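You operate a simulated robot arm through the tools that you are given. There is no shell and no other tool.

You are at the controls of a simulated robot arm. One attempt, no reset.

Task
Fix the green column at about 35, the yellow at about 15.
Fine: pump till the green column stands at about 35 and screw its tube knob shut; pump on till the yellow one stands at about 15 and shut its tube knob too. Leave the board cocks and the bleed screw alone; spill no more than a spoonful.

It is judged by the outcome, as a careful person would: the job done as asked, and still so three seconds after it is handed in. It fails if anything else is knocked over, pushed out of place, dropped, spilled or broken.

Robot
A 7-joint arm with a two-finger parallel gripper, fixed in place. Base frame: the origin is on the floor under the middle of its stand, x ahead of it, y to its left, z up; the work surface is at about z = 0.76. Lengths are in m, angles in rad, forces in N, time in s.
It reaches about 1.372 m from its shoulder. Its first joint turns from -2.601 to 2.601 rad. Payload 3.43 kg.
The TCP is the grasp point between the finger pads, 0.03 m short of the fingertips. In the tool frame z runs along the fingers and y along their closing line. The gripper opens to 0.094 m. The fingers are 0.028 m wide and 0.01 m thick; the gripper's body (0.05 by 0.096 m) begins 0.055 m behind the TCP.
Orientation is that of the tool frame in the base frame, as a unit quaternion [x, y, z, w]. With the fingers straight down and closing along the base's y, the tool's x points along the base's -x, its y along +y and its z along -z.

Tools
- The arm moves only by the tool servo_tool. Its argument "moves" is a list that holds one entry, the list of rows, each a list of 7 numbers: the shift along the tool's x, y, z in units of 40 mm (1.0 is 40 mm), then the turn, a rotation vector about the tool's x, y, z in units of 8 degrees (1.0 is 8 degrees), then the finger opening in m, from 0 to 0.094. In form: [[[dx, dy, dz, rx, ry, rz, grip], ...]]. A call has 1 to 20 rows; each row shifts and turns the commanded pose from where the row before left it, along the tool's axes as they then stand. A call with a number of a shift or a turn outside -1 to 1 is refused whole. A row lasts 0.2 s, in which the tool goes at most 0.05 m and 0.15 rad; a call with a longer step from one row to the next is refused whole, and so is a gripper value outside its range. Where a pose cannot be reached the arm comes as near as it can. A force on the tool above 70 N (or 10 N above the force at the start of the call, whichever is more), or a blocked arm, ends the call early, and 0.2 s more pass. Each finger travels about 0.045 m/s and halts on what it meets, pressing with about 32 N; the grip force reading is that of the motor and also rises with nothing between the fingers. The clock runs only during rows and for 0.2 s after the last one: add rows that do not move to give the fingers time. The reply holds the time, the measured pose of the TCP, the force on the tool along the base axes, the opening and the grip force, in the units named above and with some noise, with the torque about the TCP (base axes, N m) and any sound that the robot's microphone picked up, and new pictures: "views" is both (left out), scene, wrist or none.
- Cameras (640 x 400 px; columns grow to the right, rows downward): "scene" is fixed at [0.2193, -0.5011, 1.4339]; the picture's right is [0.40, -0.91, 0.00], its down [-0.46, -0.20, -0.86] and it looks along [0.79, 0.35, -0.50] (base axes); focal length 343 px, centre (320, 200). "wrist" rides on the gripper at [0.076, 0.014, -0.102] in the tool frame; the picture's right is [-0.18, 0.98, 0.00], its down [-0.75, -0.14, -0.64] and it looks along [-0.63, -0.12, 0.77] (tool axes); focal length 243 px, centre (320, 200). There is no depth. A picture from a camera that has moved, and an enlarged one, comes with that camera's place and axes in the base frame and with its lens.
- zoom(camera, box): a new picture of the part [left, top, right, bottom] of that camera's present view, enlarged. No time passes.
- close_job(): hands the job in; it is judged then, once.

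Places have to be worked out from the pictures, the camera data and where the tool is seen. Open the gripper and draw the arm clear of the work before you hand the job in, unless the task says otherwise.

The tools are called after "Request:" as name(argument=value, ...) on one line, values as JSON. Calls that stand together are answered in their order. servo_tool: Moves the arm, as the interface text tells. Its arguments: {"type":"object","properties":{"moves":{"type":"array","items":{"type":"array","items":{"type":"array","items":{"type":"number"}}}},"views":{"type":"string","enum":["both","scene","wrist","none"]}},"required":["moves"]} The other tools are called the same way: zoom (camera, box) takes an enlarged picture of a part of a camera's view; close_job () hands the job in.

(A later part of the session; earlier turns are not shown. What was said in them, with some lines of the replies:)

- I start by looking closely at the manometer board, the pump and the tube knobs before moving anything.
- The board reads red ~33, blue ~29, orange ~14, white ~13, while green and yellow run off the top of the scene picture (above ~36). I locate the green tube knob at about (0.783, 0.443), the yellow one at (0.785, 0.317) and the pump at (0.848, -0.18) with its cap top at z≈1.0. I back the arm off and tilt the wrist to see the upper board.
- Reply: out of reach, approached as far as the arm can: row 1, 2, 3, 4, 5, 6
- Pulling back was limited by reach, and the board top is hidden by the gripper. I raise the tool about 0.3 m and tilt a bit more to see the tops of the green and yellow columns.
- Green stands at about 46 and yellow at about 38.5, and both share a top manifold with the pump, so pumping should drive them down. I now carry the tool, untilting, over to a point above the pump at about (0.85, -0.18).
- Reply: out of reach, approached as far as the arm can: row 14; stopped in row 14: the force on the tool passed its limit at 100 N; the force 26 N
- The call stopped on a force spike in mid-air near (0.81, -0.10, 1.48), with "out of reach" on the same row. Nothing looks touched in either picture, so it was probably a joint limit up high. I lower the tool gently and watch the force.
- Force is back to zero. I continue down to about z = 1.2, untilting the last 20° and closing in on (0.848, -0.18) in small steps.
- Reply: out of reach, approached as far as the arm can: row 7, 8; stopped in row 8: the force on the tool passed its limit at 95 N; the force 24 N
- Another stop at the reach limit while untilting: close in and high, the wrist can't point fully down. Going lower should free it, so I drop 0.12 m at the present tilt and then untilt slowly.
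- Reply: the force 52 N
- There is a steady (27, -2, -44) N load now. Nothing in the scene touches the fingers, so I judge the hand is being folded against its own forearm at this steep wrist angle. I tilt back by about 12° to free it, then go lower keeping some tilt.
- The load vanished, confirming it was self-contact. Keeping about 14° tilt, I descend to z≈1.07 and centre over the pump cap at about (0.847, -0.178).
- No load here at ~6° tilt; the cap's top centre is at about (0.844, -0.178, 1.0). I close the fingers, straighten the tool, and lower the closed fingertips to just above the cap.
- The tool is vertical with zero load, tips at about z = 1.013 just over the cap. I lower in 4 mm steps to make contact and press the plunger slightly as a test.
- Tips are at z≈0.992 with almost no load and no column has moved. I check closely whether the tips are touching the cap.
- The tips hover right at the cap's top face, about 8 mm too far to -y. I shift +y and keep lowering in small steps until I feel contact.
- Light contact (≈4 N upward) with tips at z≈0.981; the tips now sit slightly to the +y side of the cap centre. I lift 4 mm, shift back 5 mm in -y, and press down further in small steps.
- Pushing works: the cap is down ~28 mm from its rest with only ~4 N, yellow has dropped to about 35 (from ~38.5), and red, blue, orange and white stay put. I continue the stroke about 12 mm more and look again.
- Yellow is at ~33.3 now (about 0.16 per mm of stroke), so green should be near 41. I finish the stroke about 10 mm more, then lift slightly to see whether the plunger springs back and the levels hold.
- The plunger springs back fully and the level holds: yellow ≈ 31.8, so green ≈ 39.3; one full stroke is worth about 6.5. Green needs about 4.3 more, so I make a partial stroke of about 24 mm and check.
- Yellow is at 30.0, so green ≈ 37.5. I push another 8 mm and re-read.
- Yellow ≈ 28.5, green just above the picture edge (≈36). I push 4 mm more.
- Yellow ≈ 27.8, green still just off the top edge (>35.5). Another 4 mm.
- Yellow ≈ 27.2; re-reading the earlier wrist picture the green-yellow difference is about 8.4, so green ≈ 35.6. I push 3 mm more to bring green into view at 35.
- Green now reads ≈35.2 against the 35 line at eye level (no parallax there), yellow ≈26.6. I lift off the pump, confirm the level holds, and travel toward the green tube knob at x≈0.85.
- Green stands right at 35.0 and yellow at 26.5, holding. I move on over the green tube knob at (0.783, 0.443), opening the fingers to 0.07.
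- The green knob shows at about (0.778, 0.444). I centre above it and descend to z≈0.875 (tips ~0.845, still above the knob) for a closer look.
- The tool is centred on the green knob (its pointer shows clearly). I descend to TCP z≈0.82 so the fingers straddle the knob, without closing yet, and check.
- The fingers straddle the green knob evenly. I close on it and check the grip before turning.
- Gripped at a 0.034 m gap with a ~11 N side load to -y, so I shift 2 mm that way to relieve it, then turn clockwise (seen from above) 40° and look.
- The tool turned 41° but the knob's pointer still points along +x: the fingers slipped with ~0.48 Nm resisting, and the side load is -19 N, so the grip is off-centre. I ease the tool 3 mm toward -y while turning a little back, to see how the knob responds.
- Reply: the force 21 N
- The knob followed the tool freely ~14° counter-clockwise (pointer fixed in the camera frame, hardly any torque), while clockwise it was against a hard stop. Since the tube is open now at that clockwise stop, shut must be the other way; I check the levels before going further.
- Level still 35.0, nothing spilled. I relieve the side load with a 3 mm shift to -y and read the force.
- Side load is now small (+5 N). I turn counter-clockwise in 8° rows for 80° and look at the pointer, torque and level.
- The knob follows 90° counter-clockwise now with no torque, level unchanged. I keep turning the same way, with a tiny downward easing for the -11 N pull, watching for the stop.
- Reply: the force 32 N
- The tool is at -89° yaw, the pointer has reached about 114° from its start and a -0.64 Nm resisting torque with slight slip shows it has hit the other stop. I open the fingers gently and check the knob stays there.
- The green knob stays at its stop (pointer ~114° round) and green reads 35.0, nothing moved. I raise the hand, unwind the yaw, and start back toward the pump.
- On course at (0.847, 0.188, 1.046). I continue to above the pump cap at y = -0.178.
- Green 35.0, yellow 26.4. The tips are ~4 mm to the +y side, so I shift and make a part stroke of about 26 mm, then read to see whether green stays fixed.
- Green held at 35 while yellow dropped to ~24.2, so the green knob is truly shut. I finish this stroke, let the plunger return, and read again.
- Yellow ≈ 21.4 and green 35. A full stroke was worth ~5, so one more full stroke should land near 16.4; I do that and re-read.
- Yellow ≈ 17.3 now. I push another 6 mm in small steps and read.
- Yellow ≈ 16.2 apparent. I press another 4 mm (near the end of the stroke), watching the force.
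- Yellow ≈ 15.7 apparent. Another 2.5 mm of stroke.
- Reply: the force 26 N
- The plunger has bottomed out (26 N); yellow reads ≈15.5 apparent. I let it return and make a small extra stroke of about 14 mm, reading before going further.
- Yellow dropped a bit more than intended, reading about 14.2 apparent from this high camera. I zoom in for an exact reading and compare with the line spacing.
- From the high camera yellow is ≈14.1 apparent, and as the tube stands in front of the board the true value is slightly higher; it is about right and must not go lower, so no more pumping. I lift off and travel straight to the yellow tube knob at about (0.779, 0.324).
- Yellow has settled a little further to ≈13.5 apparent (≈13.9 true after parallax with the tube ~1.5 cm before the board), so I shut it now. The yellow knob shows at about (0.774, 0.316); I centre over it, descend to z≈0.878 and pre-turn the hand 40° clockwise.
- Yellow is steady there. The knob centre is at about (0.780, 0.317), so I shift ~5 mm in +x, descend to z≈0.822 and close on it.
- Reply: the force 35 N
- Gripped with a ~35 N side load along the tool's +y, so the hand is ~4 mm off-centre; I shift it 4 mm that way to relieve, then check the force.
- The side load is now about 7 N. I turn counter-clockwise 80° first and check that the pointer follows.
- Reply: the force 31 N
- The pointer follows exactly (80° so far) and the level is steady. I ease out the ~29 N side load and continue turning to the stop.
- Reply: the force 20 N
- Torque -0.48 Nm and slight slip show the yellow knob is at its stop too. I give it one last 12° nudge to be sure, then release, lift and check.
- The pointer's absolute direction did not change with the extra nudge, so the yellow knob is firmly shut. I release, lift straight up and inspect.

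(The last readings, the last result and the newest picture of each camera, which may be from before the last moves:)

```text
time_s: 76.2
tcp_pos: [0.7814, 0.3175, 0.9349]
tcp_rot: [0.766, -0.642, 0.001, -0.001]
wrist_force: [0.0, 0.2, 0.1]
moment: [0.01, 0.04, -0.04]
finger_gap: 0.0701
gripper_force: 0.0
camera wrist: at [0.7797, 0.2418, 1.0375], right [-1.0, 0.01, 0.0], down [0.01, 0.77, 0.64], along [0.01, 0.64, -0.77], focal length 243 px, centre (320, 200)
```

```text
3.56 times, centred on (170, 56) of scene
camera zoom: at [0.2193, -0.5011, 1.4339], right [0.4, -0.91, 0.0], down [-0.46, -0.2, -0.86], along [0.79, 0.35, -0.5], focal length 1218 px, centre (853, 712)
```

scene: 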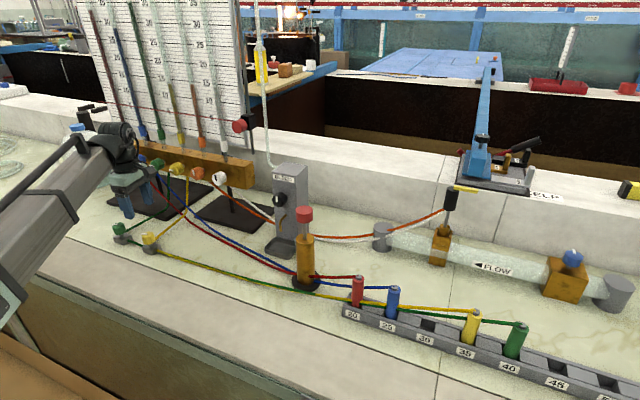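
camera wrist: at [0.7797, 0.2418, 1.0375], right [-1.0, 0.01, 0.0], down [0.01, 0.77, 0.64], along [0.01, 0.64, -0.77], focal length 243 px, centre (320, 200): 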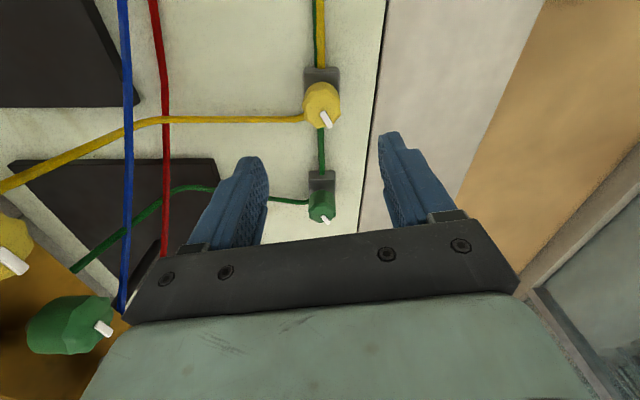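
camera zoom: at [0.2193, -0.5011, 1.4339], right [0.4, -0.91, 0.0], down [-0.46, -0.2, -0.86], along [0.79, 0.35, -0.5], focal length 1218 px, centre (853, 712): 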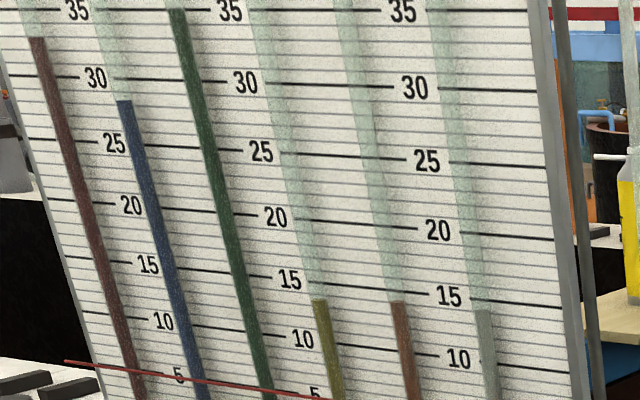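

Both pointers now stand parallel at their shut stops; blocks, tubes and table look undisturbed and dry, green at 35. I unwind the hand, raise it clear, and tilt the wrist to look at the board from level height for a parallax-free yellow reading.

Request:
servo_tool(moves=[[[0, 0, -0.83, 0, 0, 1, 0.094], [0, 0, -0.83, 0, 0, 1, 0.094], [0, 0, -0.83, 0, 0, 1, 0.094], [0, 0, 0, 0, 0, 1, 0.094], [0, 0, 0, 0, 0, 1, 0.094], [0, 0, 0, 0, 0, 1, 0.094], [0, 0, 0, 0, 0, 1, 0.094], [0, 0, 0, 0, 0, 1, 0.094], [0, 0, 0, 0, 0, 1, 0.094], [0, 0, 0, 0, 0, 1, 0.094], [0, 0, 0, 0, 0, 1, 0.094], [0, 0, 0, 0, 0, 1, 0.094], [0, 0, 0, 0, 0, 0.5, 0.094]]], views="scene")

Request:
servo_tool(moves=[[[0, 0, -0.5, 0, -1, 0, 0.094], [-0.087, 0, -0.619, 0, -1, 0, 0.094], [-0.172, 0, -0.601, 0, -1, 0, 0.094], [-0.254, 0, -0.571, 0, -1, 0, 0.094], [-0.331, 0, -0.53, 0, -1, 0, 0.094], [-0.402, 0, -0.479, 0, -1, 0, 0.094], [-0.464, 0, -0.418, 0, -1, 0, 0.094], [0.42, 0.45, -0.62, 0, 0, 0, 0.094], [0.42, 0.45, -0.62, 0, 0, 0, 0.094], [0.42, 0.45, -0.62, 0, 0, 0, 0.094], [0.42, 0.45, -0.62, 0, 0, 0, 0.094]]], views="both")

```text
time_s: 79.0
tcp_pos: [0.7812, 0.3149, 1.037]
tcp_rot: [0.001, 1.0, 0.001, 0.001]
wrist_force: [0.9, 0.8, 0.4]
moment: [-0.04, 0.02, 0.0]
finger_gap: 0.094
gripper_force: 0.1
```

scene: 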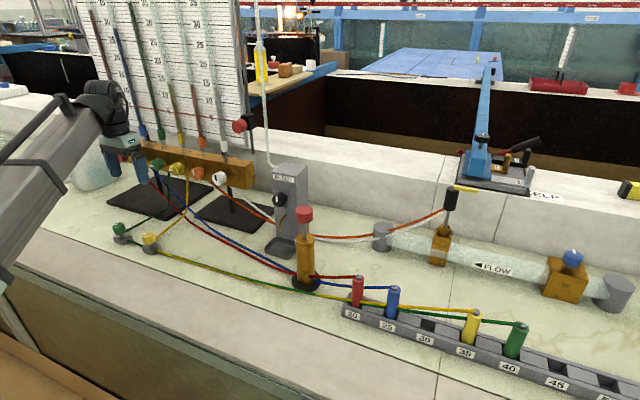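

```text
time_s: 81.4
tcp_pos: [0.6598, 0.3892, 1.2084]
tcp_rot: [-0.001, 0.883, 0.001, 0.47]
wrist_force: [-0.1, 0.2, -0.2]
moment: [-0.01, 0.02, 0.03]
finger_gap: 0.0938
gripper_force: 0.0
camera wrist: at [0.5318, 0.4048, 1.2016], right [0.1, 0.98, 0.15], down [-0.11, -0.14, 0.98], along [0.99, -0.12, 0.1], focal length 243 px, centre (320, 200)
```

scene: 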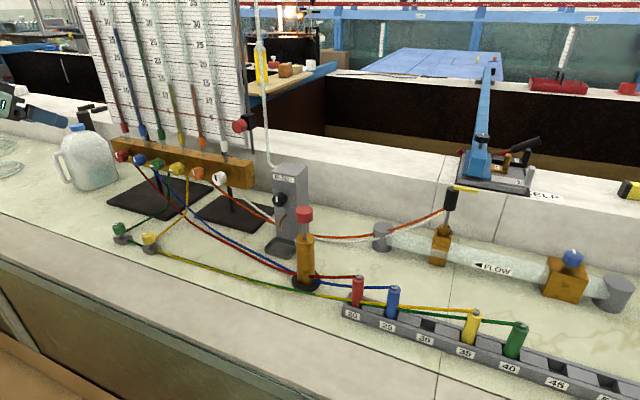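
wrist: 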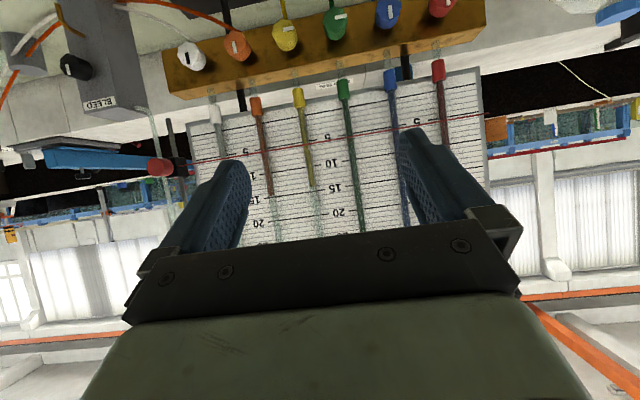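

The arm came through without contact and the view is level with the yellow meniscus. I zoom in to read it.

Request:
zoom(camera="wrist", box=[260, 120, 380, 240])

Request:
zoom(camera="scene", box=[100, 0, 180, 50])

Request:
zoom(camera="scene", box=[240, 150, 400, 310])

```text
3.33 times, centred on (320, 180) of wrist
camera zoom: at [0.5318, 0.4048, 1.2016], right [0.1, 0.98, 0.15], down [-0.11, -0.14, 0.98], along [0.99, -0.12, 0.1], focal length 809 px, centre (320, 267)
```

zoom: 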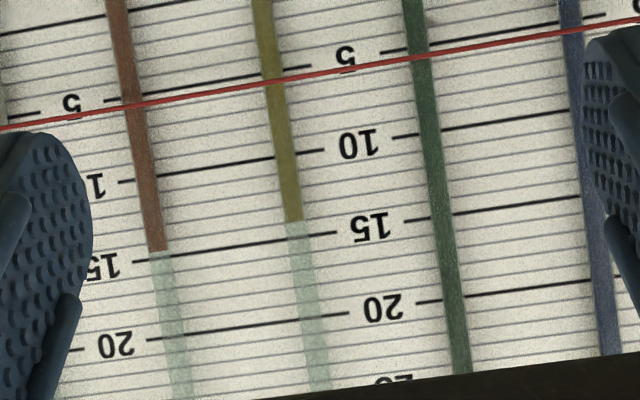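

```text
8.00 times, centred on (140, 25) of scene
camera zoom: at [0.2193, -0.5011, 1.4339], right [0.4, -0.91, 0.0], down [-0.46, -0.2, -0.86], along [0.79, 0.35, -0.5], focal length 2741 px, centre (1760, 1600)
```

zoom: 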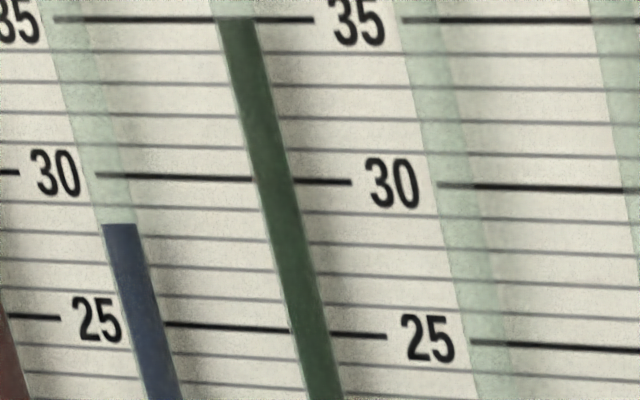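

```text
2.50 times, centred on (320, 230) of scene
camera zoom: at [0.2193, -0.5011, 1.4339], right [0.4, -0.91, 0.0], down [-0.46, -0.2, -0.86], along [0.79, 0.35, -0.5], focal length 856 px, centre (320, 125)
```

zoom: 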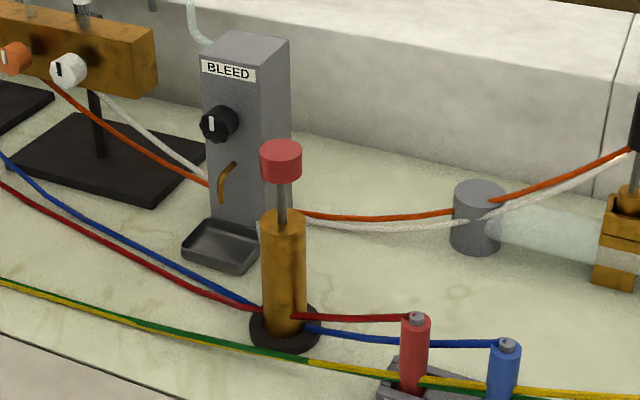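

From level height the wrist view gives yellow ≈ 13.9. Green stands at 35.0, the pump is back up, and both tube knobs are at their shut stops. Nothing spilled or displaced, and the board cocks and bleed screw are untouched. Yellow ended about 1 below target because it kept settling after my last short stroke, and only the bleed screw could raise it, so I leave it. The arm is clear with the gripper open, so I hand in.

Request:
close_job()

```text
The job is handed in.
```

I handed the job in with both columns fixed, but yellow ended about 1 below target.

- **Green:** it stands at 35.0, with its tube knob shut. It held at 35 while I pumped on for yellow.
- **Yellow:** it stands at about 13.9 instead of 15, with its tube knob shut. My last short pump stroke was slightly too long, and the column kept settling after I stopped. The only way I know to raise it again is the bleed screw, so I left it.
- **Knob direction:** both tube knobs close counter-clockwise seen from above. The green one was against a stop clockwise. I turned each the other way, about 115°, to its stop.
- **Everything else:** I left the board cocks and the bleed screw alone. I saw no spill and nothing out of place.
- **Arm:** early on, the hand pressed against its own forearm a few times while high up and close in. It touched nothing on the bench. The arm is now clear of the work with the gripper open.
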